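You operate a simulated robot arm through the tools that you are given. There is no shell and no other tool. Be economical: measure what you need, move in short steps, check, and stop when the job is done.

The job below is to be done with a simulated robot arm. You get a single attempt, and the scene is never put back.

TASK
Fill the tumbler to the High mark and run the batch till Done lights.
Fine: one start; switch the tumbler off afterwards.

Only the result counts: the job must be done as asked and must still hold three seconds after the hand-in. Knocking over, shifting, dropping, spilling or breaking anything else fails it.

THE ROBOT
A 7-joint arm with a two-finger parallel gripper, fixed in place. Base frame: the origin is at the foot of the arm, x ahead of it, y to its left, z up. Lengths are in m, angles in degrees, forces in N, time in s.
Its first joint turns from -66.0 to 66.0 degrees. Payload 1.57 kg.
Tool frame: the origin (TCP) lies between the finger pads and is the grasp point; the fingertips stand 0.03 m ahead of it; z points along the fingers, y is the line along which they close. Largest opening 0.11 m; finger width 0.024, thickness 0.012; the body of the gripper, 0.048 by 0.112 m, starts 0.078 m behind the TCP.
Orientation is that of the tool frame in the base frame, as [roll, pitch, yaw] about the fixed x, y, z axes, in that order (R = Rz(yaw) Ry(pitch) Rx(roll)). With the fingers straight down and closing along the base's y, the tool's x points along the base's -x, its y along +y and its z along -z.

THE INTERFACE
- The arm moves only by the tool move_arm. Its argument "deltas" is a list of rows, each a list of 7 numbers: the turn, a rotation vector about the base's x, y, z in units of 180 degrees (1.0 is 180 degrees), then the shift along the base's x, y, z in units of 200 mm (1.0 is 200 mm), then the opening, from 0 (shut) to 1 (fully open). In form: [[rx, ry, rz, x, y, z, claw], ...]. A call has 1 to 8 rows; each row is the pose to reach, as a shift and turn from the pose commanded when the call began. A call with a number of a shift or a turn outside -1 to 1 is refused whole. A row lasts 0.2 s, in which the tool goes at most 0.05 m and 8.6 degrees; a call with a longer step from one row to the next is refused whole, and so is a gripper value outside its range. A pose out of reach is approached as far as the arm can. The call stops where the force on the tool passes 70 N (or 10 N more than at its start, if that is more) or the arm is blocked; 0.2 s more then pass. Each finger travels about 0.108 m/s and halts on what it meets, pressing with about 30 N; the grip force reading is that of the motor and also rises with nothing between the fingers. The clock runs only during rows and for 0.2 s after the last one: add rows that repeat a pose to give the fingers time. It gives the time, the measured TCP pose, the force on the tool (base axes), the opening and the grip force at its end, in the units of the frame above (readings bear some noise), and new pictures: "views" is both (left out), scene, wrist or none.
- Cameras (640 x 400 px; columns grow to the right, rows downward): "scene" is fixed at [0.1644, -0.4092, 1.3876]; the picture's right is [0.62, -0.79, 0.00], its down [-0.58, -0.46, -0.67] and it looks along [0.53, 0.41, -0.74] (base axes); focal length 315 px, centre (320, 200). "wrist" rides on the gripper at [-0.036, 0, -0.08] in the tool frame; the picture's right is [0.00, -1.00, 0.00], its down [0.97, 0.00, -0.24] and it looks along [0.24, 0.00, 0.97] (tool axes); focal length 218 px, centre (320, 200). There is no depth. A picture from a camera that has moved, and an enlarged one, comes with that camera's place and axes in the base frame and with its lens. The place of the scene camera against the robot may be out by one fixed shift of up to 0.012 m in any direction.
- enlarge(camera, box): a new picture of the part [left, top, right, bottom] of that camera's present view, enlarged. No time passes.
- hand_in(): hands the job in; it is judged then, once.

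Go step by step. Nothing tells you positions but the pictures and the camera data: compare them with the known pose of the tool, close in by small moves and look again before you grip or let go. The budget is 120 turns and 150 pictures, counting those below and the enlarged ones. Unless the task says otherwise, let go and move clear before handing in.

The tools are called after "Request:" as a command line: name --pt "numbers of a row" for each row, then --argument value for the rest, lists and objects as JSON in quotes. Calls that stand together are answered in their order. move_arm: Moves the arm, as the interface text tells. Its arguments: {"type":"object","properties":{"deltas":{"type":"array"},"views":{"type":"string","enum":["both","scene","wrist","none"]}},"required":["deltas"]} The other tools are called the same way: enlarge (camera, box) takes an enlarged picture of a part of a camera's view; hand_in () hands the job in.

At the start:

```text
time_s: 0.0
eef_pos: [0.4634, 0.0183, 1.0307]
orientation: [-179.9, -0.1, -180.0]
ft_force: [0.5, 0.2, -0.3]
finger_gap: 0.1102
grasp_force: 0.1
```

scene: 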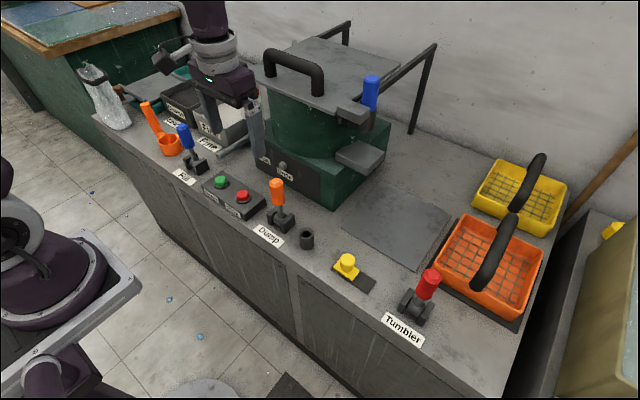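
wrist: 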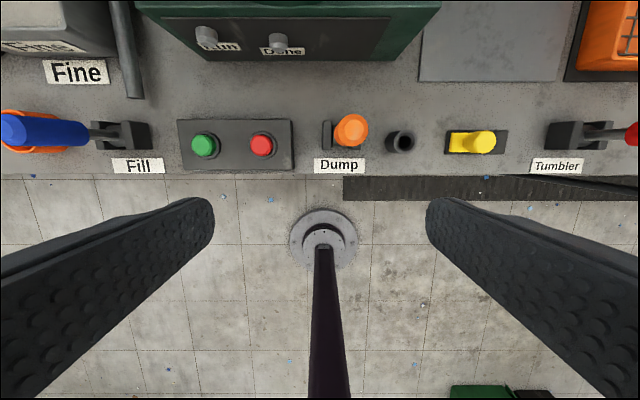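

I see a bench with levers (Fill, Dump, Tumbler), buttons, a green tumbler machine with a lid, trays and baskets. I'll look closer before moving.

Request:
enlarge --camera "scene" --box '[80, 20, 280, 145]'

Request:
enlarge --camera "scene" --box '[160, 120, 360, 245]'

Request:
enlarge --camera "scene" --box '[240, 20, 440, 145]'

Request:
enlarge --camera "scene" --box '[320, 225, 520, 350]'

Request:
enlarge --camera "wrist" --box '[0, 0, 320, 200]'

```text
3.20 times, centred on (180, 82) of scene
camera zoom: at [0.1644, -0.4092, 1.3876], right [0.62, -0.79, 0.0], down [-0.58, -0.46, -0.67], along [0.53, 0.41, -0.74], focal length 1007 px, centre (768, 576)
```

zoom: 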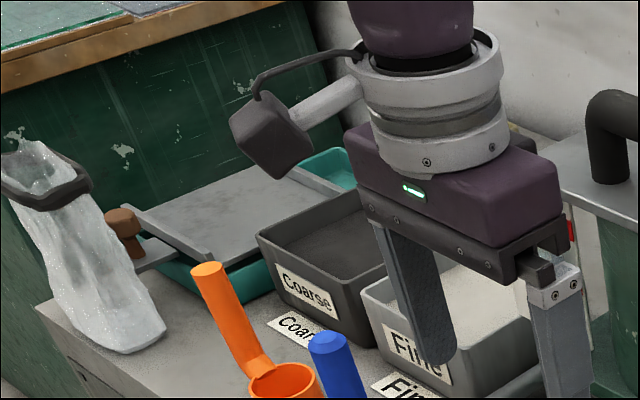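

```text
3.20 times, centred on (260, 182) of scene
camera zoom: at [0.1644, -0.4092, 1.3876], right [0.62, -0.79, 0.0], down [-0.58, -0.46, -0.67], along [0.53, 0.41, -0.74], focal length 1007 px, centre (512, 256)
```

zoom: 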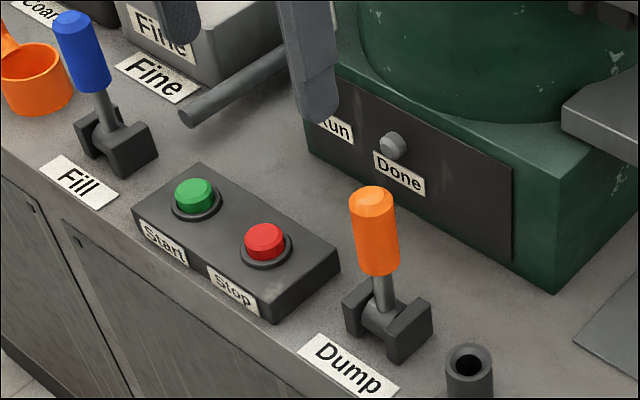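

```text
3.20 times, centred on (340, 82) of scene
camera zoom: at [0.1644, -0.4092, 1.3876], right [0.62, -0.79, 0.0], down [-0.58, -0.46, -0.67], along [0.53, 0.41, -0.74], focal length 1007 px, centre (256, 576)
```

zoom: 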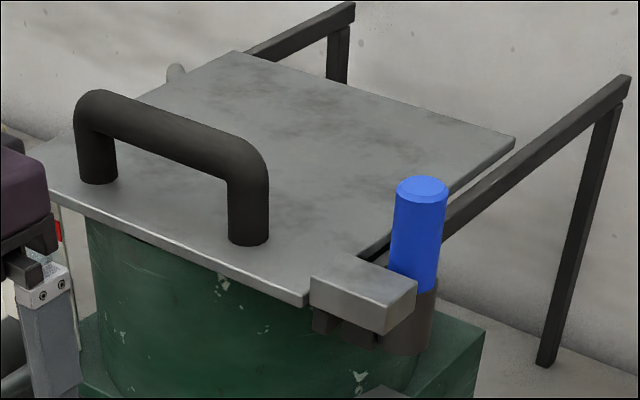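

```text
3.20 times, centred on (420, 288) of scene
camera zoom: at [0.1644, -0.4092, 1.3876], right [0.62, -0.79, 0.0], down [-0.58, -0.46, -0.67], along [0.53, 0.41, -0.74], focal length 1007 px, centre (0, -80)
```

zoom: 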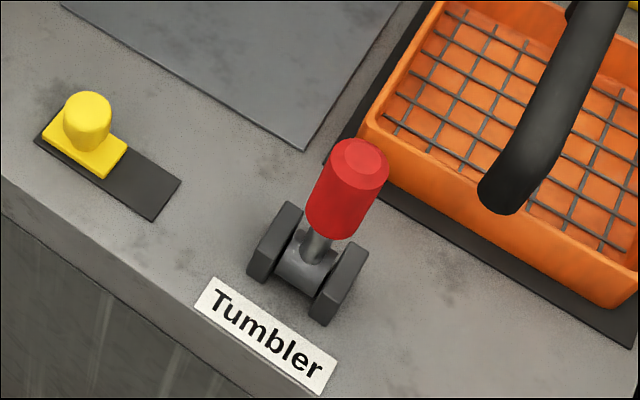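

```text
2.00 times, centred on (160, 100) of wrist
camera zoom: at [0.4996, 0.0188, 1.1101], right [0.0, -1.0, 0.0], down [-0.97, 0.0, 0.24], along [-0.24, 0.0, -0.97], focal length 436 px, centre (640, 400)
```

zoom: 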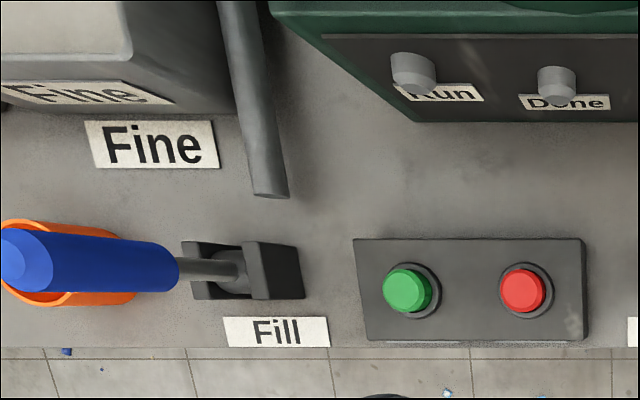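

I'll pull back, raise and tilt the hand to look at the machine from the front.

Request:
move_arm --pt "0 -0.045 0 -0.07 0 0.08 1" --pt "0 -0.09 0 -0.14 0 0.16 1" --pt "0 -0.135 0 -0.21 0 0.24 1" --pt "0 -0.18 0 -0.28 0 0.32 1" --pt "0 -0.225 0 -0.35 0 0.4 1" --pt "0 -0.27 0 -0.42 0 0.48 1" --pt "0 -0.315 0 -0.49 0 0.56 1" --pt "0 -0.315 0 -0.49 0 0.56 1"

```text
time_s: 1.8
eef_pos: [0.3725, 0.0345, 1.1652]
orientation: [-179.9, 56.7, -179.9]
ft_force: [1.0, 0.8, -0.2]
finger_gap: 0.1101
grasp_force: 0.1
out of reach, approached as far as the arm can: row 4, 6, 7, 8
camera wrist: at [0.326, 0.0336, 1.2379], right [0.0, -1.0, 0.0], down [-0.74, 0.0, -0.68], along [0.68, 0.0, -0.74], focal length 218 px, centre (320, 200)
```

scene: 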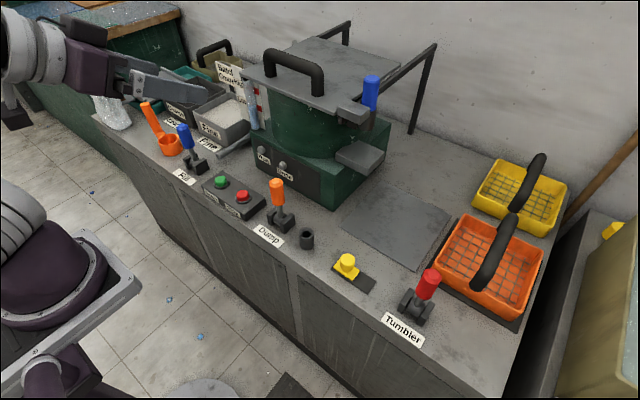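
wrist: 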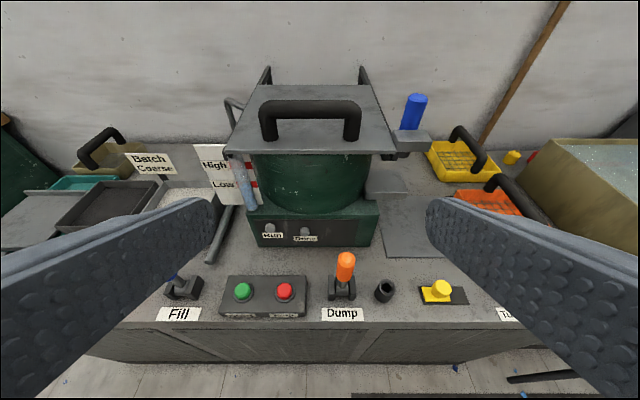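

Request:
enlarge --camera "scene" --box '[150, 30, 310, 130]'

Request:
enlarge --camera "wrist" --box '[60, 90, 300, 240]'

Request:
enlarge --camera "wrist" --box '[330, 60, 530, 200]'

```text
4.00 times, centred on (230, 80) of scene
camera zoom: at [0.1644, -0.4091, 1.3876], right [0.62, -0.79, 0.0], down [-0.58, -0.46, -0.67], along [0.53, 0.41, -0.74], focal length 1258 px, centre (680, 680)
```

zoom: 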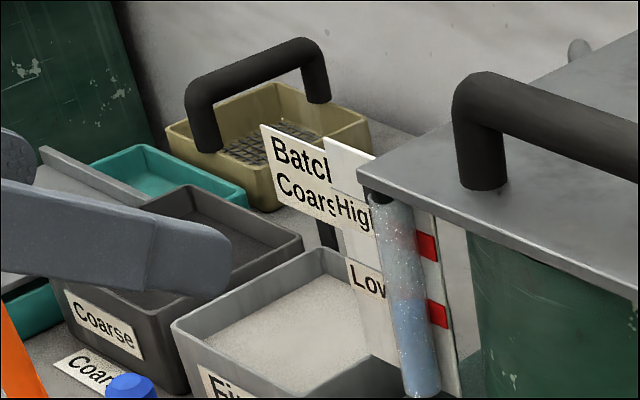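

```text
2.67 times, centred on (180, 165) of wrist
camera zoom: at [0.326, 0.0336, 1.2379], right [0.0, -1.0, 0.0], down [-0.74, 0.0, -0.68], along [0.68, 0.0, -0.74], focal length 582 px, centre (693, 293)
```

zoom: 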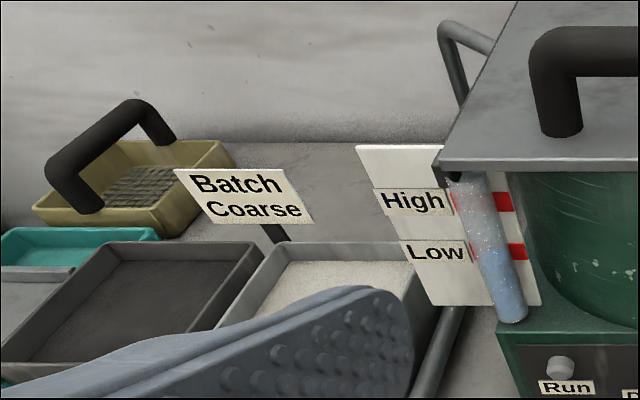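

```text
2.86 times, centred on (430, 130) of wrist
camera zoom: at [0.326, 0.0336, 1.2379], right [0.0, -1.0, 0.0], down [-0.74, 0.0, -0.68], along [0.68, 0.0, -0.74], focal length 624 px, centre (6, 400)
```

zoom: 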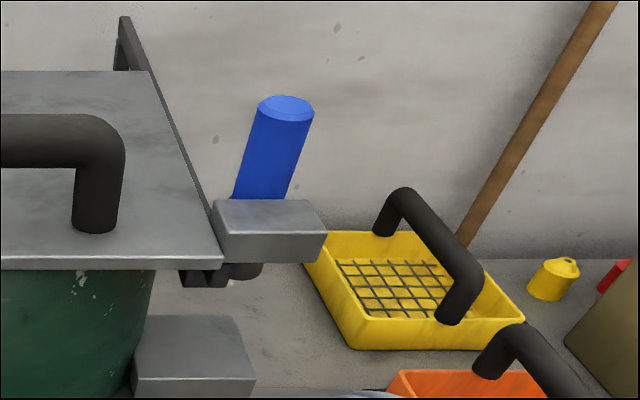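

The batch card reads "Coarse", and a gauge tube with High/Low marks sits on the machine's left side. I'll bring the hand camera closer to the gauge and the trays.

Request:
move_arm --pt "0 0 0 0.07 0.13 -0.11 1" --pt "0 0 0 0.14 0.26 -0.22 1" --pt "0 0 0 0.21 0.39 -0.33 1" --pt "0 0 0 0.28 0.52 -0.44 1" --pt "0 0 0 0.35 0.65 -0.55 1" --pt "0 0 0 0.42 0.78 -0.66 1" --pt "0 0 0 0.42 0.78 -0.66 1"

```text
time_s: 3.4
eef_pos: [0.408, 0.2007, 1.0474]
orientation: [179.9, 56.7, -179.9]
ft_force: [-0.4, -0.7, 0.4]
finger_gap: 0.11
grasp_force: 0.0
out of reach, approached as far as the arm can: row 1, 2, 3, 4, 5, 6, 7
camera wrist: at [0.3612, 0.1999, 1.1207], right [0.0, -1.0, 0.0], down [-0.73, 0.0, -0.68], along [0.68, 0.0, -0.73], focal length 218 px, centre (320, 200)
```

scene: 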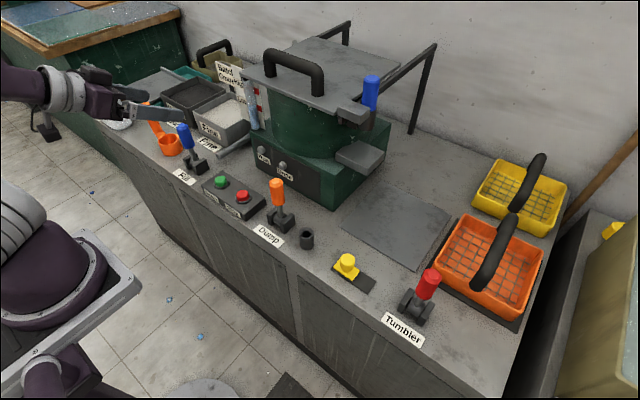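
wrist: 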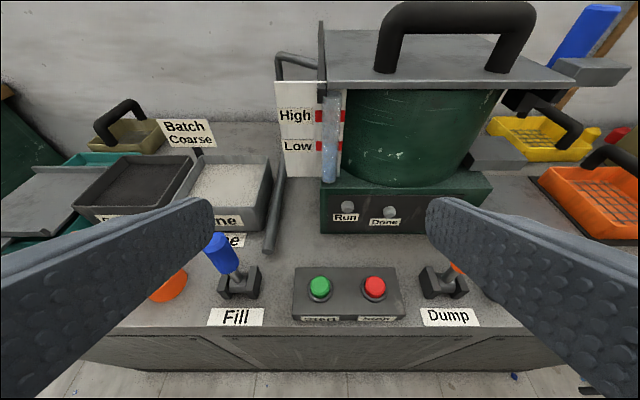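

Request:
enlarge --camera "wrist" --box '[240, 40, 420, 240]'

Request:
enlarge --camera "wrist" --box '[0, 70, 300, 260]'

Request:
enlarge --camera "wrist" --box '[440, 0, 640, 200]'

```text
2.00 times, centred on (330, 140) of wrist
camera zoom: at [0.3612, 0.1999, 1.1207], right [0.0, -1.0, 0.0], down [-0.73, 0.0, -0.68], along [0.68, 0.0, -0.73], focal length 436 px, centre (300, 320)
```

zoom: 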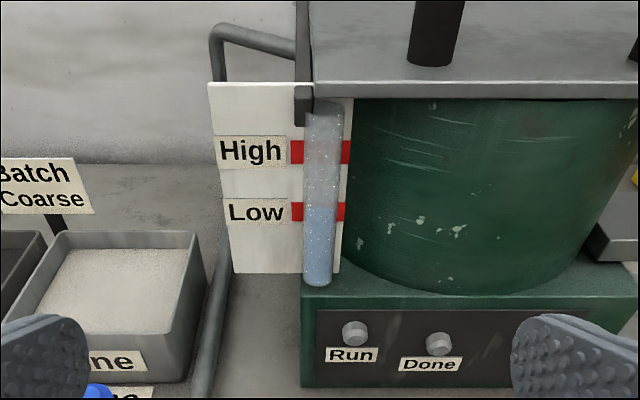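

```text
2.11 times, centred on (150, 165) of wrist
camera zoom: at [0.3612, 0.1999, 1.1207], right [0.0, -1.0, 0.0], down [-0.73, 0.0, -0.68], along [0.68, 0.0, -0.73], focal length 460 px, centre (678, 274)
```

zoom: 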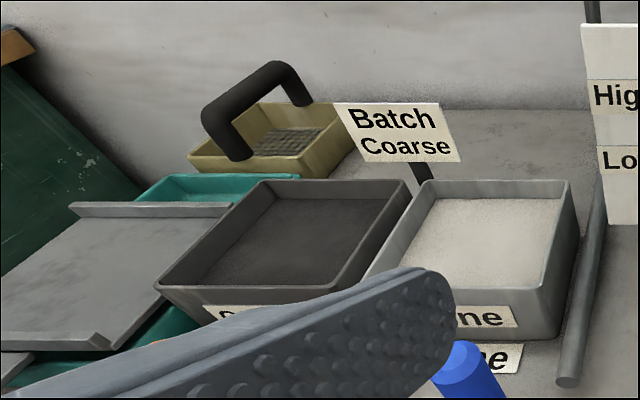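

```text
2.00 times, centred on (540, 100) of wrist
camera zoom: at [0.3612, 0.1999, 1.1207], right [0.0, -1.0, 0.0], down [-0.73, 0.0, -0.68], along [0.68, 0.0, -0.73], focal length 436 px, centre (-120, 400)
```

zoom: 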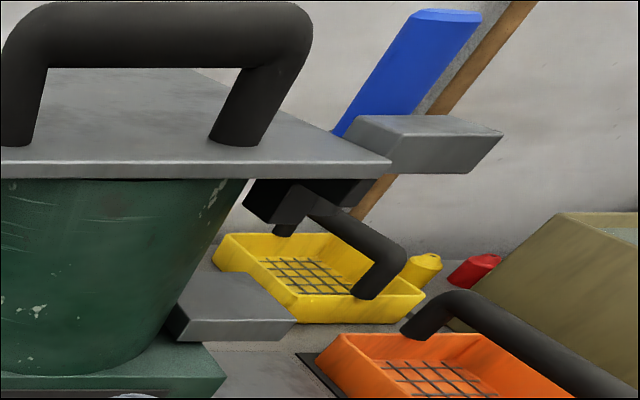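

The water stands at the Low mark; Fill should raise it. I'll bring the hand back to vertical above the Fill lever to measure how the lever stands.

Request:
move_arm --pt "0 0.045 0 0.0 0.08 0.02 1" --pt "0 0.09 0 0.05 0.16 0.04 1" --pt "0 0.135 0 0.1 0.24 0.04 1" --pt "0 0.18 0 0.15 0.32 0.04 1" --pt "0 0.225 0 0.2 0.4 0.04 1" --pt "0 0.27 0 0.25 0.48 0.04 1" --pt "0 0.315 0 0.3 0.55 0.04 1" --pt "0 0.315 0 0.3 0.55 0.04 1"

```text
time_s: 5.2
eef_pos: [0.3747, 0.2481, 1.119]
orientation: [179.0, 23.5, -179.6]
ft_force: [0.7, 0.7, -1.3]
finger_gap: 0.11
grasp_force: 0.0
out of reach, approached as far as the arm can: row 1, 2, 3, 4, 5, 6, 7, 8
camera wrist: at [0.3755, 0.2461, 1.2061], right [0.01, -1.0, -0.02], down [-0.99, -0.01, -0.17], along [0.17, 0.02, -0.99], focal length 218 px, centre (320, 200)
```

scene: 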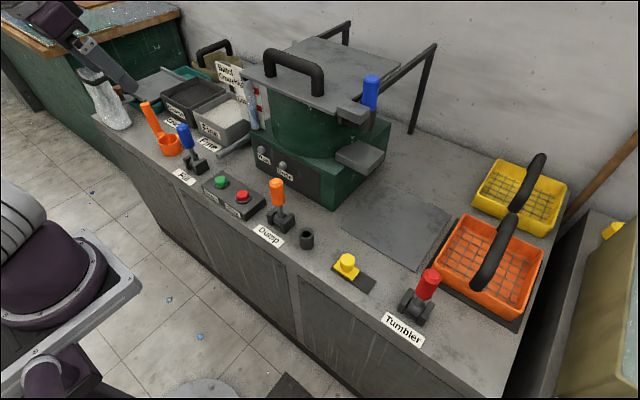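
wrist: 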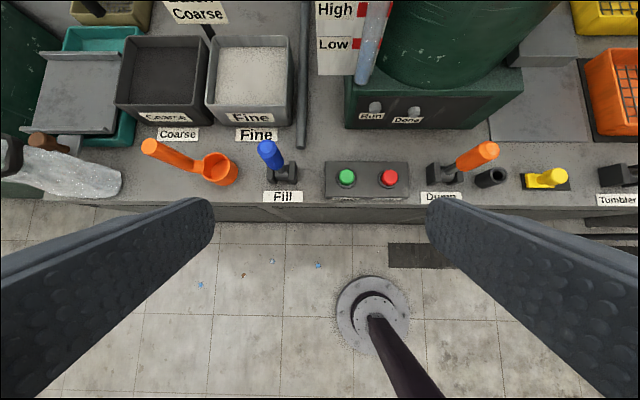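

The arm lags on its way back; I'll continue to the vertical pose above Fill.

Request:
move_arm --pt "0 0.035 0 0.12 0.08 -0.1 1" --pt "0 0.07 0 0.24 0.16 -0.2 1" --pt "0 0.1 0 0.36 0.24 -0.3 1" --pt "0 0.13 0 0.45 0.28 -0.4 1" --pt "0 0.13 0 0.45 0.28 -0.45 1" --pt "0 0.13 0 0.45 0.28 -0.45 1"

```text
time_s: 6.6
eef_pos: [0.26, 0.3691, 1.0821]
orientation: [176.3, 5.5, -176.9]
ft_force: [0.0, 0.0, -0.1]
finger_gap: 0.11
grasp_force: 0.1
out of reach, approached as far as the arm can: row 1, 2, 3, 4, 5, 6
camera wrist: at [0.2888, 0.3648, 1.1637], right [0.06, -1.0, -0.06], down [-0.99, -0.07, 0.15], along [-0.15, 0.05, -0.99], focal length 218 px, centre (320, 200)
```

scene: 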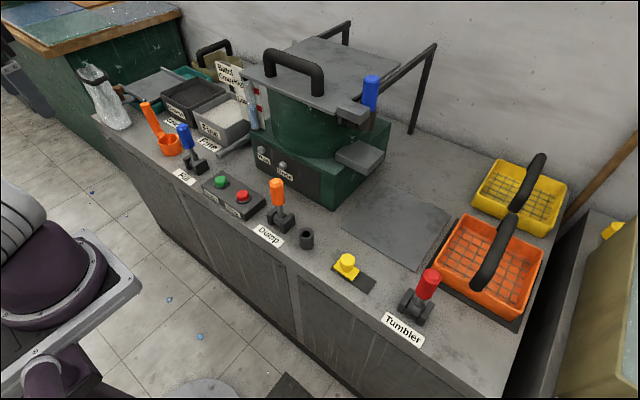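
wrist: 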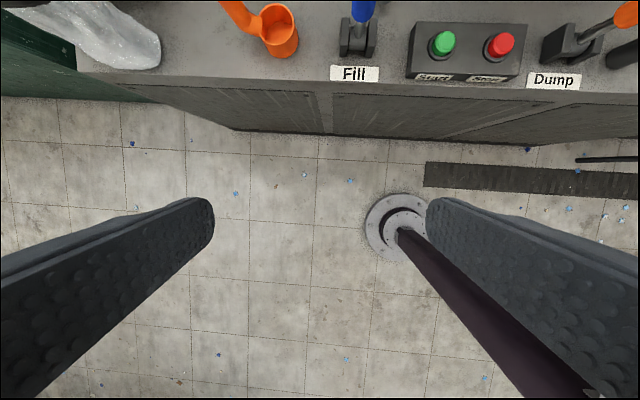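

The arm wandered away from the asked pose. I'll hold with no change to see where it settles.

Request:
move_arm --pt "0 0 0 0 0 0 1" --pt "0 0 0 0 0 0 1" --views "none"

```text
time_s: 7.2
eef_pos: [0.2601, 0.3686, 1.0808]
orientation: [176.3, 5.6, -176.8]
ft_force: [0.1, 0.4, 0.6]
finger_gap: 0.1099
grasp_force: 0.0
```

It settles here, so commands are relative to this reached pose. I'll try a modest move forward while straightening the hand.

Request:
move_arm --pt "0 0 0 0.15 -0.1 0 1" --pt "0 0 0 0.3 -0.2 0 1" --pt "0 0 0 0.45 -0.3 0 1" --pt "0 0 0 0.45 -0.3 0 1" --views "none"

```text
time_s: 8.2
eef_pos: [0.2701, 0.3261, 1.0744]
orientation: [176.4, 5.6, -176.8]
ft_force: [0.6, 0.4, -1.0]
finger_gap: 0.11
grasp_force: 0.1
out of reach, approached as far as the arm can: row 1, 2, 3, 4
```

Some joint is against its stop; I'll back toward the centre line where the arm started.

Request:
move_arm --pt "0.005 -0.008 -0.005 0.0 -0.2 0 1" --pt "0.01 -0.016 -0.01 0.05 -0.4 0 1" --pt "0.015 -0.024 -0.015 0.1 -0.6 0 1" --pt "0.02 -0.031 -0.018 0.15 -0.8 0 1" --pt "0.02 -0.031 -0.018 0.2 -1 0 1" --pt "0.02 -0.031 -0.018 0.2 -1 0 1"

```text
time_s: 9.6
eef_pos: [0.3067, 0.1284, 1.079]
orientation: [172.8, 11.2, 179.4]
ft_force: [-0.6, -0.2, 0.7]
finger_gap: 0.11
grasp_force: 0.1
camera wrist: at [0.3272, 0.1162, 1.1636], right [0.01, -0.99, -0.12], down [-1.0, -0.02, 0.04], along [-0.05, 0.12, -0.99], focal length 218 px, centre (320, 200)
```

scene: 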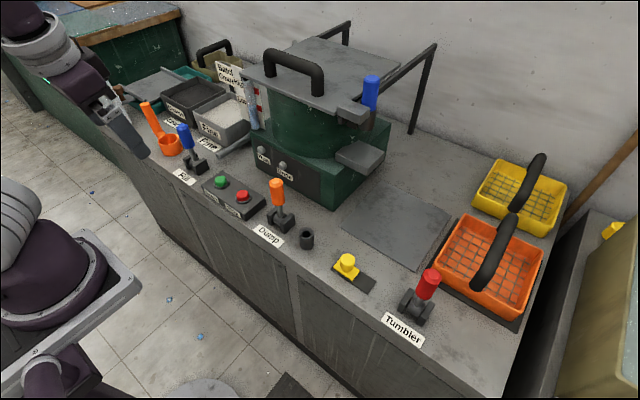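
wrist: 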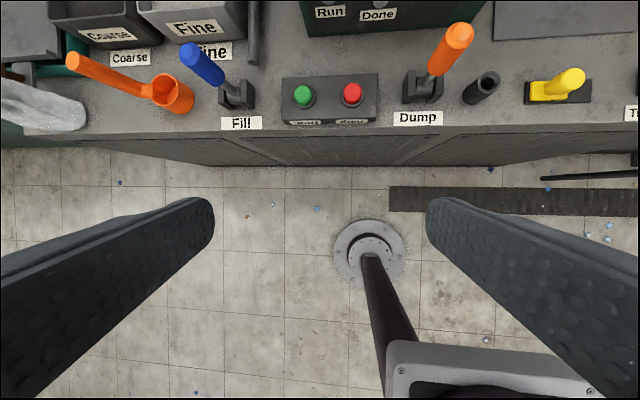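

The arm moves freely again. I'll straighten the hand and move forward to hover in front of the levers.

Request:
move_arm --pt "-0.01 0.016 0 0.18 0 0 1" --pt "-0.02 0.031 0 0.36 0 0 1" --pt "-0.03 0.047 0 0.54 0 -0.05 1" --pt "-0.04 0.062 0.003 0.68 0 -0.1 1" --pt "-0.04 0.062 0.003 0.68 0.1 -0.15 1" --pt "-0.04 0.062 0.003 0.68 0.2 -0.15 1" --pt "-0.04 0.062 0.003 0.68 0.2 -0.15 1"

```text
time_s: 11.2
eef_pos: [0.4425, 0.1683, 1.05]
orientation: [180.0, 0.1, -179.4]
ft_force: [0.1, -0.5, -0.4]
finger_gap: 0.1099
grasp_force: 0.1
camera wrist: at [0.4798, 0.1677, 1.1292], right [0.01, -1.0, 0.0], down [-0.97, -0.01, 0.24], along [-0.24, 0.0, -0.97], focal length 218 px, centre (320, 200)
```

scene: 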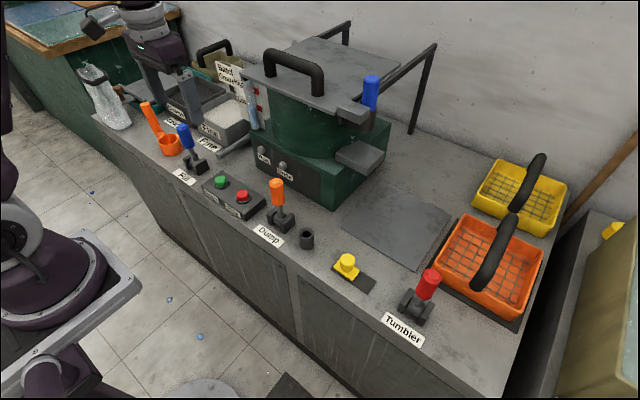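
wrist: 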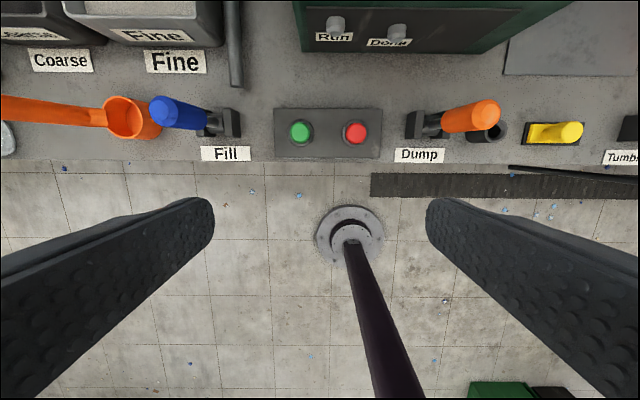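

The hand is vertical and controllable again. I'll hover over the Fill lever for a close look.

Request:
move_arm --pt "0 0 0 0 0.2 0 1" --pt "0 0 0 0.05 0.4 -0.05 1" --pt "0 0 0 0.05 0.6 -0.1 1" --pt "0 0 0 0.05 0.8 -0.1 1" --pt "0 0 0 0.05 0.8 -0.1 1"

Request:
enlarge --camera "wrist" --box '[220, 60, 420, 185]'

Request:
enlarge --camera "scene" --box '[80, 60, 280, 185]'

```text
time_s: 12.4
eef_pos: [0.4547, 0.3266, 1.0305]
orientation: [-179.8, 0.1, -179.4]
ft_force: [-0.6, 0.1, 0.2]
finger_gap: 0.11
grasp_force: 0.0
camera wrist: at [0.4906, 0.3269, 1.1093], right [0.01, -1.0, 0.0], down [-0.97, -0.01, 0.24], along [-0.24, 0.0, -0.97], focal length 218 px, centre (320, 200)
```

scene: 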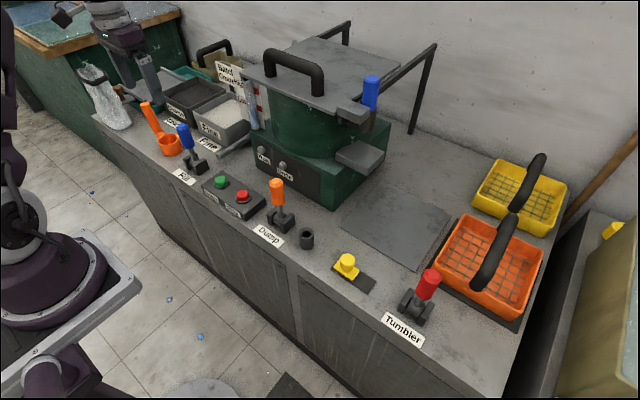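
wrist: 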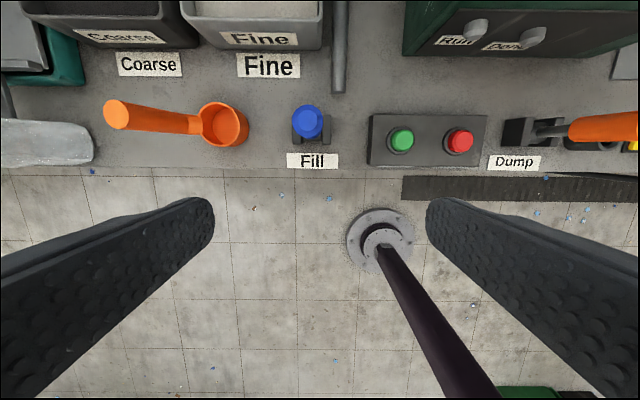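

```text
3.20 times, centred on (320, 122) of wrist
camera zoom: at [0.4906, 0.3269, 1.1093], right [0.01, -1.0, 0.0], down [-0.97, -0.01, 0.24], along [-0.24, 0.0, -0.97], focal length 698 px, centre (320, 448)
```

zoom: 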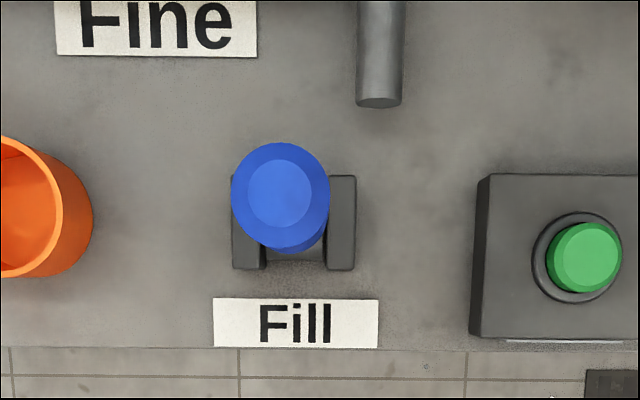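

```text
3.20 times, centred on (180, 122) of scene
camera zoom: at [0.1644, -0.4091, 1.3876], right [0.62, -0.79, 0.0], down [-0.58, -0.46, -0.67], along [0.53, 0.41, -0.74], focal length 1007 px, centre (768, 448)
```

zoom: 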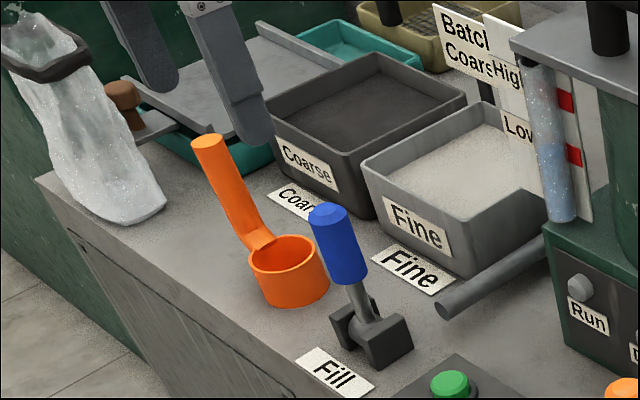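

The Fill lever stands upright, pivoting about an axle along y, at about (0.515, 0.339), handle top near z 0.89. I'll narrow the fingers, align and descend around the handle.

Request:
move_arm --pt "0 0 0 0.15 0.03 0 0.65" --pt "0 0 0 0.3 0.062 0 0.6" --pt "0 0 0 0.3 0.062 -0.2 0.6" --pt "0 0 0 0.3 0.062 -0.4 0.6" --pt "0 0 0 0.3 0.062 -0.5 0.6" --pt "0 0 0 0.3 0.062 -0.5 0.6"

Request:
enlarge --camera "scene" --box '[120, 60, 280, 185]'

```text
time_s: 13.8
eef_pos: [0.5149, 0.3384, 0.9313]
orientation: [-180.0, 0.1, -179.4]
ft_force: [0.2, -0.5, 0.2]
finger_gap: 0.0659
grasp_force: 0.0
camera wrist: at [0.551, 0.339, 1.0104], right [0.01, -1.0, 0.0], down [-0.97, -0.01, 0.24], along [-0.24, 0.0, -0.97], focal length 218 px, centre (320, 200)
```

scene: 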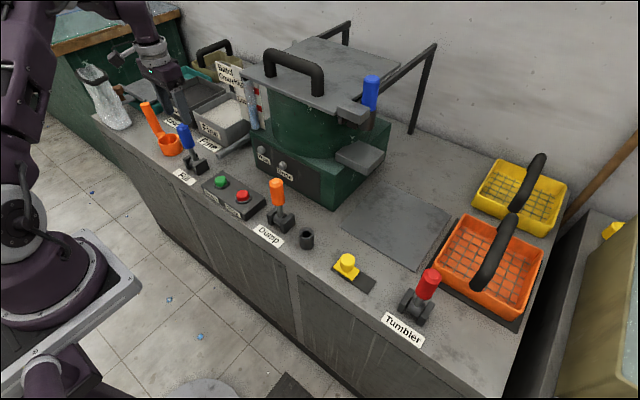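
wrist: 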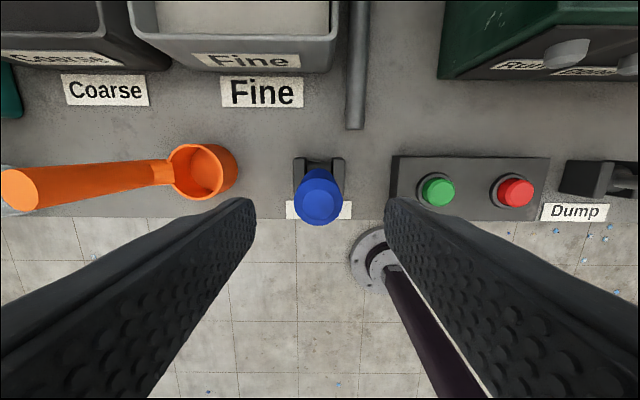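

```text
3.20 times, centred on (200, 122) of scene
camera zoom: at [0.1644, -0.4092, 1.3876], right [0.62, -0.79, 0.0], down [-0.58, -0.46, -0.67], along [0.53, 0.41, -0.74], focal length 1007 px, centre (704, 448)
```

zoom: 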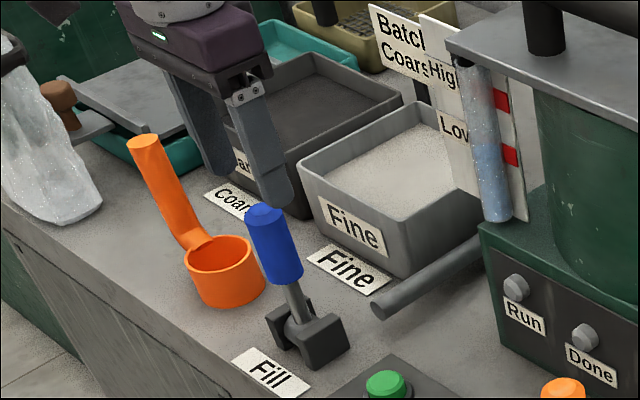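

The handle top is at about z 0.88 and centred between the fingers. I'll go down to grip height and close on it.

Request:
move_arm --pt "0 0 0 0.01 0 -0.2 0.6" --pt "0 0 0 0.01 0 -0.38 0.6" --pt "0 0 0 0.01 0 -0.38 0.4" --pt "0 0 0 0.01 0 -0.38 0.15" --pt "0 0 0 0.01 0 -0.38 0.15" --pt "0 0 0 0.01 0 -0.38 0.15"

Request:
enlarge --camera "scene" --box '[120, 60, 280, 185]'

```text
time_s: 15.2
eef_pos: [0.5168, 0.3408, 0.8529]
orientation: [179.9, 0.1, -179.4]
ft_force: [5.2, 21.8, -13.5]
finger_gap: 0.0317
grasp_force: 40.0
camera wrist: at [0.5526, 0.3399, 0.9325], right [0.01, -1.0, 0.0], down [-0.97, -0.01, 0.24], along [-0.24, 0.0, -0.97], focal length 218 px, centre (320, 200)
```

scene: 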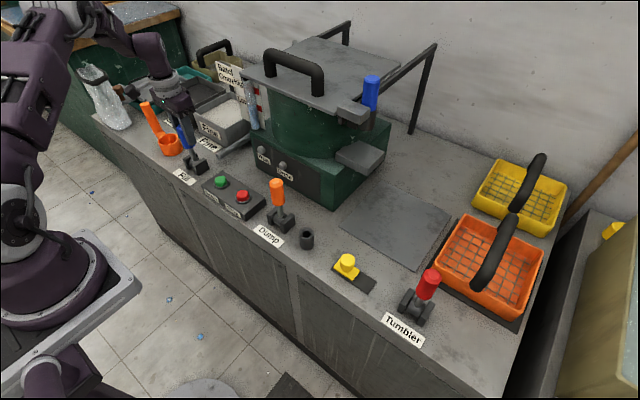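
wrist: 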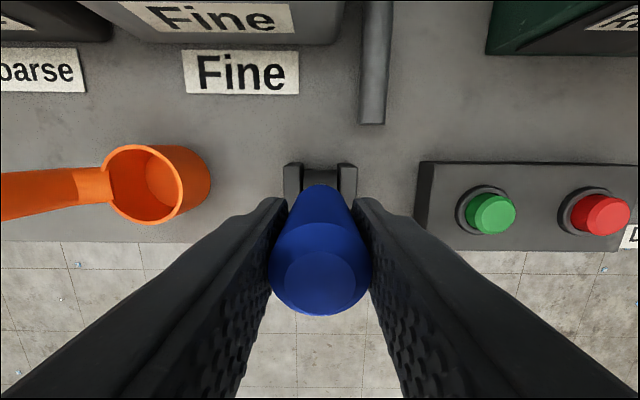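

```text
3.20 times, centred on (200, 122) of scene
camera zoom: at [0.1647, -0.4085, 1.3878], right [0.62, -0.79, 0.0], down [-0.59, -0.46, -0.67], along [0.53, 0.41, -0.74], focal length 1007 px, centre (704, 448)
```

zoom: 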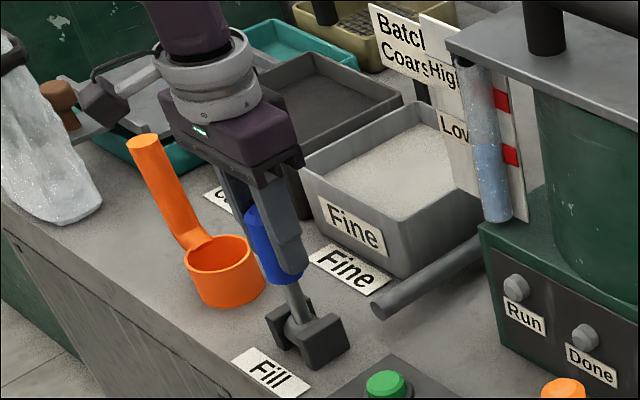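

Gripped. I'll pull the lever slightly toward the robot and watch the gauge.

Request:
move_arm --pt "0 0 0 -0.05 -0.01 0 0.15" --pt "0 0 0 -0.1 -0.01 -0.015 0.15" --pt "0 0 0 -0.15 -0.01 -0.035 0.15" --views "scene"

Request:
enlarge --camera "scene" --box '[120, 60, 280, 185]'

```text
time_s: 16.0
eef_pos: [0.4853, 0.3384, 0.8483]
orientation: [179.9, 0.1, -179.4]
ft_force: [2.0, 18.3, 10.2]
finger_gap: 0.0332
grasp_force: 9.0
```

scene: 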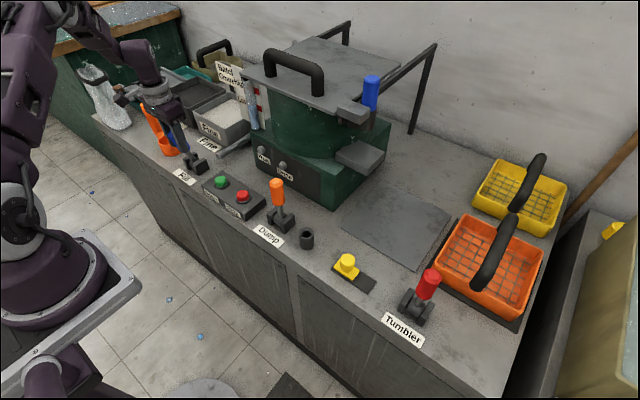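

```text
3.20 times, centred on (200, 122) of scene
camera zoom: at [0.1642, -0.4089, 1.3878], right [0.62, -0.79, 0.0], down [-0.58, -0.46, -0.67], along [0.53, 0.41, -0.74], focal length 1007 px, centre (704, 448)
```

zoom: 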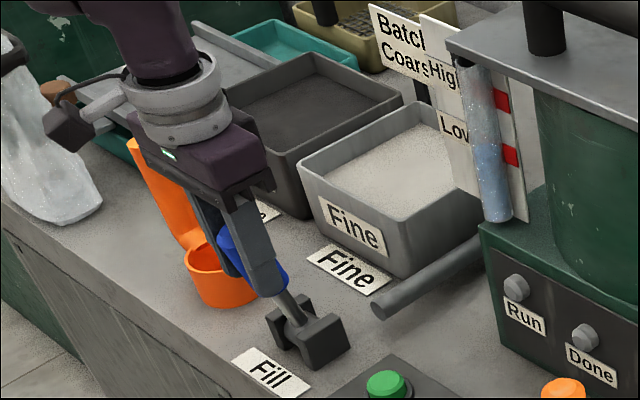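

The lever swung toward the robot freely. I'll zoom on the gauge for a baseline, then hold briefly and compare.

Request:
enlarge --camera "scene" --box '[225, 70, 275, 135]'

Request:
move_arm --pt "0 0 0 0 0 0 0.15" --views "none"

Request:
enlarge --camera "scene" --box '[225, 70, 275, 135]'

```text
6.15 times, centred on (250, 102) of scene
camera zoom: at [0.1642, -0.4089, 1.3878], right [0.62, -0.79, 0.0], down [-0.58, -0.46, -0.67], along [0.53, 0.41, -0.74], focal length 1936 px, centre (751, 800)
```

zoom: 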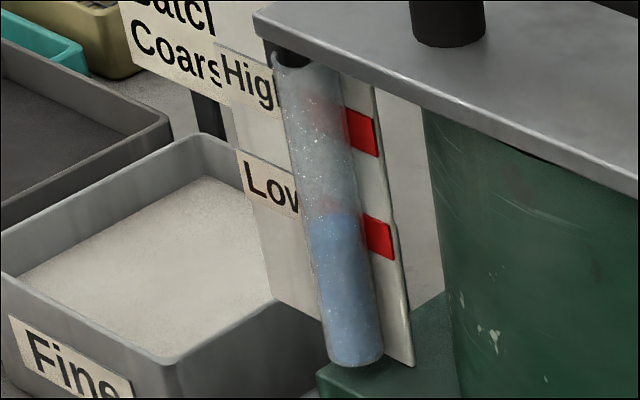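

```text
time_s: 16.4
eef_pos: [0.4851, 0.3381, 0.8481]
orientation: [-179.9, 0.1, -179.3]
ft_force: [-0.4, 18.8, 12.3]
finger_gap: 0.0336
grasp_force: 9.7
```

```text
6.15 times, centred on (250, 102) of scene
camera zoom: at [0.1642, -0.4088, 1.3878], right [0.62, -0.79, 0.0], down [-0.58, -0.46, -0.67], along [0.53, 0.41, -0.74], focal length 1936 px, centre (751, 800)
```

zoom: 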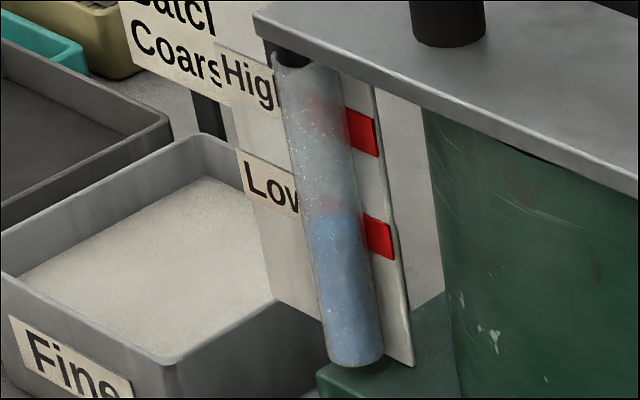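

No rise yet at about 27 degrees. I'll pull it a bit further.

Request:
move_arm --pt "0 0 0 -0.04 0 -0.025 0.15" --pt "0 0 0 -0.08 0 -0.06 0.15" --views "none"

Request:
enlarge --camera "scene" --box '[120, 60, 280, 185]'

```text
time_s: 17.0
eef_pos: [0.4695, 0.338, 0.8354]
orientation: [-179.9, 0.1, -179.4]
ft_force: [-1.8, 21.1, 12.5]
finger_gap: 0.035
grasp_force: 10.4
```

```text
3.20 times, centred on (200, 122) of scene
camera zoom: at [0.1642, -0.4088, 1.3878], right [0.62, -0.79, 0.0], down [-0.58, -0.46, -0.67], along [0.53, 0.41, -0.74], focal length 1007 px, centre (704, 448)
```

zoom: 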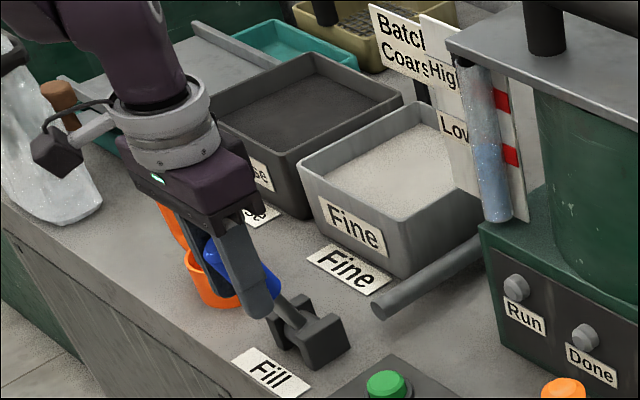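

Request:
move_arm --pt "0 0 0 0 0 0 0.15" --views "none"

Request:
enlarge --camera "scene" --box '[225, 70, 275, 135]'

```text
time_s: 17.4
eef_pos: [0.4696, 0.3383, 0.8348]
orientation: [-179.9, 0.2, -179.5]
ft_force: [-2.2, 21.2, 12.1]
finger_gap: 0.0352
grasp_force: 10.5
```

```text
6.15 times, centred on (250, 102) of scene
camera zoom: at [0.1641, -0.4088, 1.3878], right [0.62, -0.79, 0.0], down [-0.58, -0.46, -0.67], along [0.53, 0.41, -0.74], focal length 1936 px, centre (751, 800)
```

zoom: 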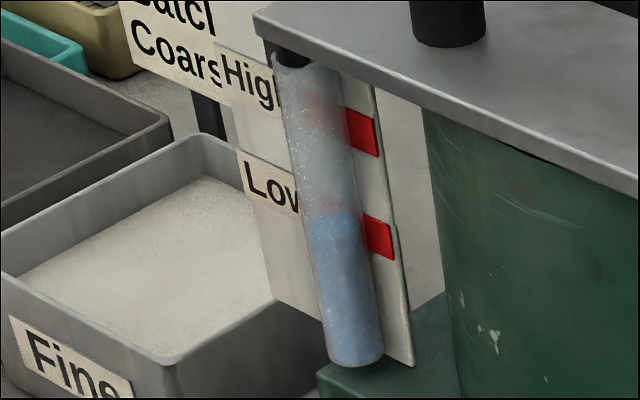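

Nothing rises in the pulled position. I'll swing the lever back through upright and then away from the robot.

Request:
move_arm --pt "0 0 0 0.1 0 0.055 0.15" --pt "0 0 0 0.2 0 0.085 0.15" --pt "0 0 0 0.3 0 0.085 0.15" --pt "0 0 0 0.385 0 0.055 0.15" --views "none"

Request:
enlarge --camera "scene" --box '[120, 60, 280, 185]'

Request:
enlarge --camera "scene" --box '[225, 70, 275, 135]'

```text
time_s: 18.4
eef_pos: [0.5484, 0.3361, 0.849]
orientation: [-179.7, 0.2, -179.4]
ft_force: [0.3, 0.4, -0.5]
finger_gap: 0.0164
grasp_force: 0.1
```

```text
3.20 times, centred on (200, 122) of scene
camera zoom: at [0.1643, -0.4092, 1.3876], right [0.62, -0.79, 0.0], down [-0.59, -0.46, -0.67], along [0.53, 0.41, -0.74], focal length 1007 px, centre (704, 448)
```

zoom: 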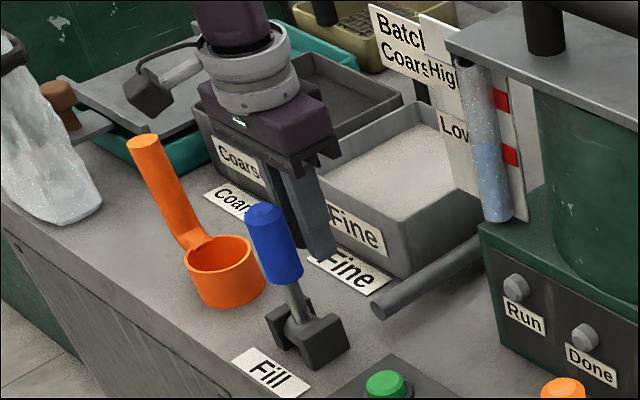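

```text
6.15 times, centred on (250, 102) of scene
camera zoom: at [0.1643, -0.4092, 1.3876], right [0.62, -0.79, 0.0], down [-0.59, -0.46, -0.67], along [0.53, 0.41, -0.74], focal length 1936 px, centre (751, 800)
```

zoom: 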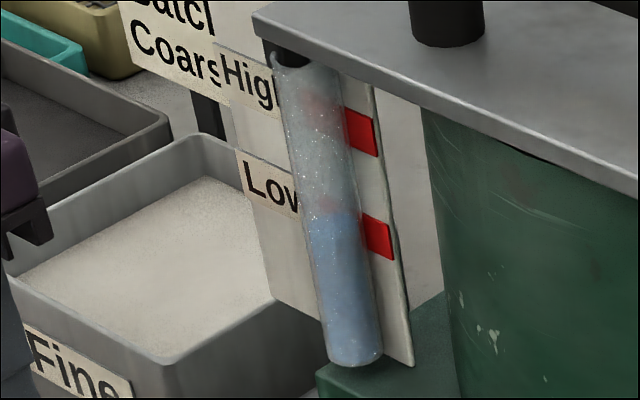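

The lever stopped at upright and the grip slipped off, so upright is the off end and pulling is on. I'm now behind the handle, so I'll drag it fully toward the robot with closed fingers.

Request:
move_arm --pt "0 0 0 -0.05 0.01 0 0" --pt "0 0 0 -0.12 0.01 0 0" --pt "0 0 0 -0.24 0.01 -0.02 0" --pt "0 0 0 -0.36 0.01 -0.05 0" --pt "0 0 0 -0.46 0.01 -0.09 0" --pt "0 0 0 -0.52 0.01 -0.13 0" --views "none"

Request:
enlarge --camera "scene" --box '[120, 60, 280, 185]'

Request:
enlarge --camera "scene" --box '[225, 70, 275, 135]'

```text
time_s: 19.6
eef_pos: [0.4787, 0.3399, 0.8399]
orientation: [179.3, 2.5, -179.7]
ft_force: [6.2, -1.8, 6.9]
finger_gap: 0.0002
grasp_force: 21.6
stopped in row 5: the force on the tool passed its limit (the readings are from after the stop); the commanded pose is now the measured one
```

```text
3.20 times, centred on (200, 122) of scene
camera zoom: at [0.1644, -0.4093, 1.3876], right [0.62, -0.79, 0.0], down [-0.58, -0.46, -0.67], along [0.53, 0.41, -0.74], focal length 1007 px, centre (704, 448)
```

zoom: 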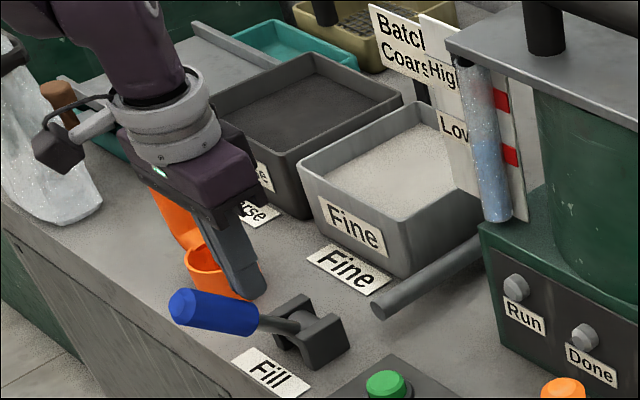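

```text
6.15 times, centred on (250, 102) of scene
camera zoom: at [0.1644, -0.4093, 1.3876], right [0.62, -0.79, 0.0], down [-0.58, -0.46, -0.67], along [0.53, 0.41, -0.74], focal length 1936 px, centre (751, 800)
```

zoom: 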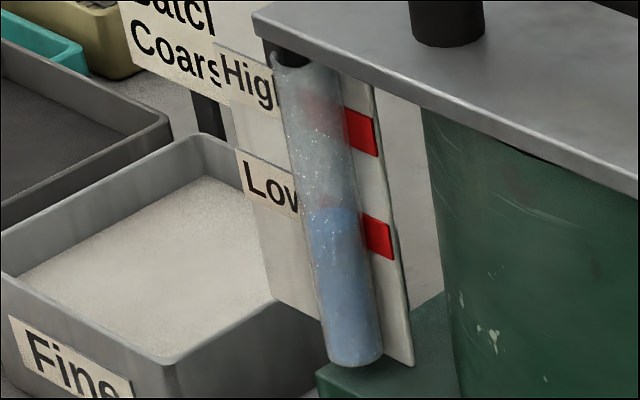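

The lever went to its end stop and the level has started to rise. I'll lift over and straddle the handle so I can return it quickly.

Request:
move_arm --pt "0 0 0 0.02 0 0.2 0.3" --pt "0 0 0 -0.06 0 0.3 0.6" --pt "0 0 0 -0.1 0 0.15 0.6" --pt "0 0 0 -0.1 0 0.1 0.6" --views "wrist"

Request:
enlarge --camera "scene" --box '[225, 70, 275, 135]'

```text
time_s: 20.6
eef_pos: [0.4562, 0.3408, 0.8593]
orientation: [179.3, 2.3, -179.8]
ft_force: [1.1, -0.3, -0.3]
finger_gap: 0.0657
grasp_force: 0.0
camera wrist: at [0.4896, 0.34, 0.9398], right [0.0, -1.0, -0.01], down [-0.98, -0.01, 0.2], along [-0.2, 0.01, -0.98], focal length 218 px, centre (320, 200)
```

wrist: 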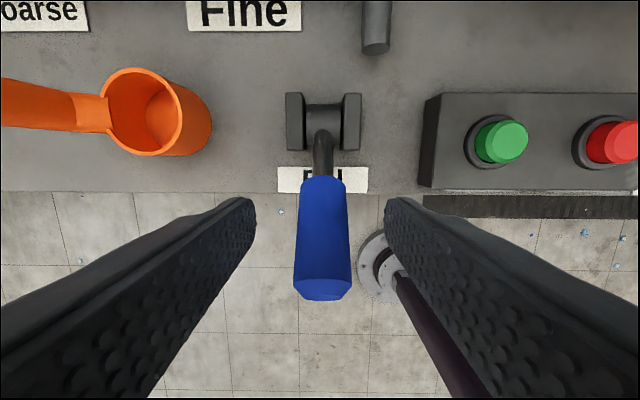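

```text
6.15 times, centred on (250, 102) of scene
camera zoom: at [0.1644, -0.4092, 1.3876], right [0.62, -0.79, 0.0], down [-0.58, -0.46, -0.67], along [0.53, 0.41, -0.74], focal length 1936 px, centre (751, 800)
```

zoom: 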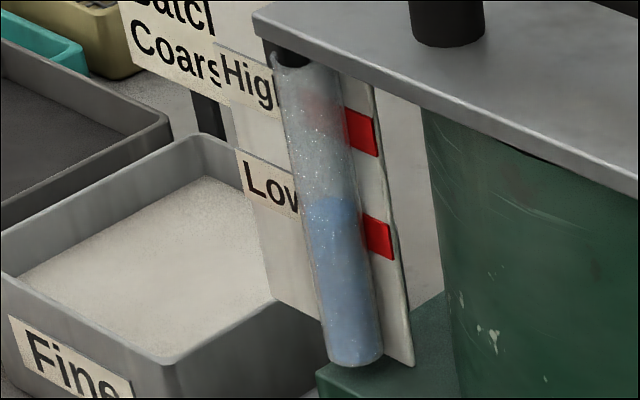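

The level rises about 10 zoom pixels per second, with some 85 to go. I'll lower onto the handle and grip it ready.

Request:
move_arm --pt "0 0 0 -0.045 -0.005 -0.1 0.6" --pt "0 0 0 -0.045 -0.005 -0.185 0.4" --pt "0 0 0 -0.045 -0.005 -0.185 0.2" --pt "0 0 0 -0.045 -0.005 -0.185 0.15" --views "wrist"

Request:
enlarge --camera "scene" --box '[225, 70, 275, 135]'

```text
time_s: 21.6
eef_pos: [0.4467, 0.34, 0.8227]
orientation: [179.3, 2.4, -179.8]
ft_force: [-3.9, 0.9, 10.4]
finger_gap: 0.0314
grasp_force: 39.7
camera wrist: at [0.4805, 0.3385, 0.9021], right [0.0, -1.0, -0.01], down [-0.98, -0.01, 0.2], along [-0.2, 0.01, -0.98], focal length 218 px, centre (320, 200)
```

wrist: 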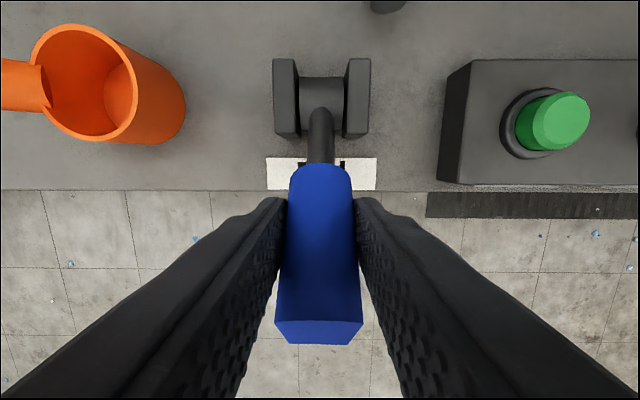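

```text
6.15 times, centred on (250, 102) of scene
camera zoom: at [0.1641, -0.4092, 1.3877], right [0.62, -0.79, 0.0], down [-0.58, -0.46, -0.67], along [0.53, 0.41, -0.74], focal length 1936 px, centre (751, 800)
```

zoom: 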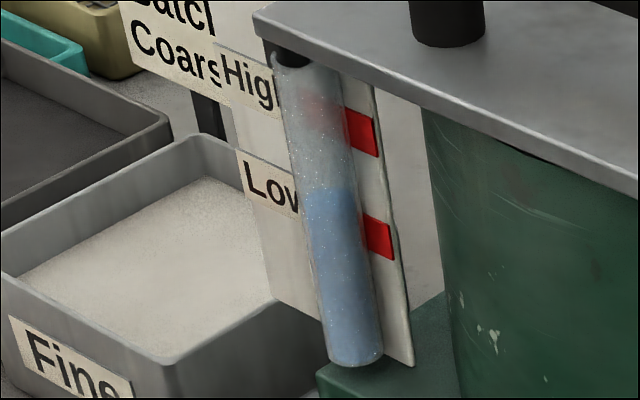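

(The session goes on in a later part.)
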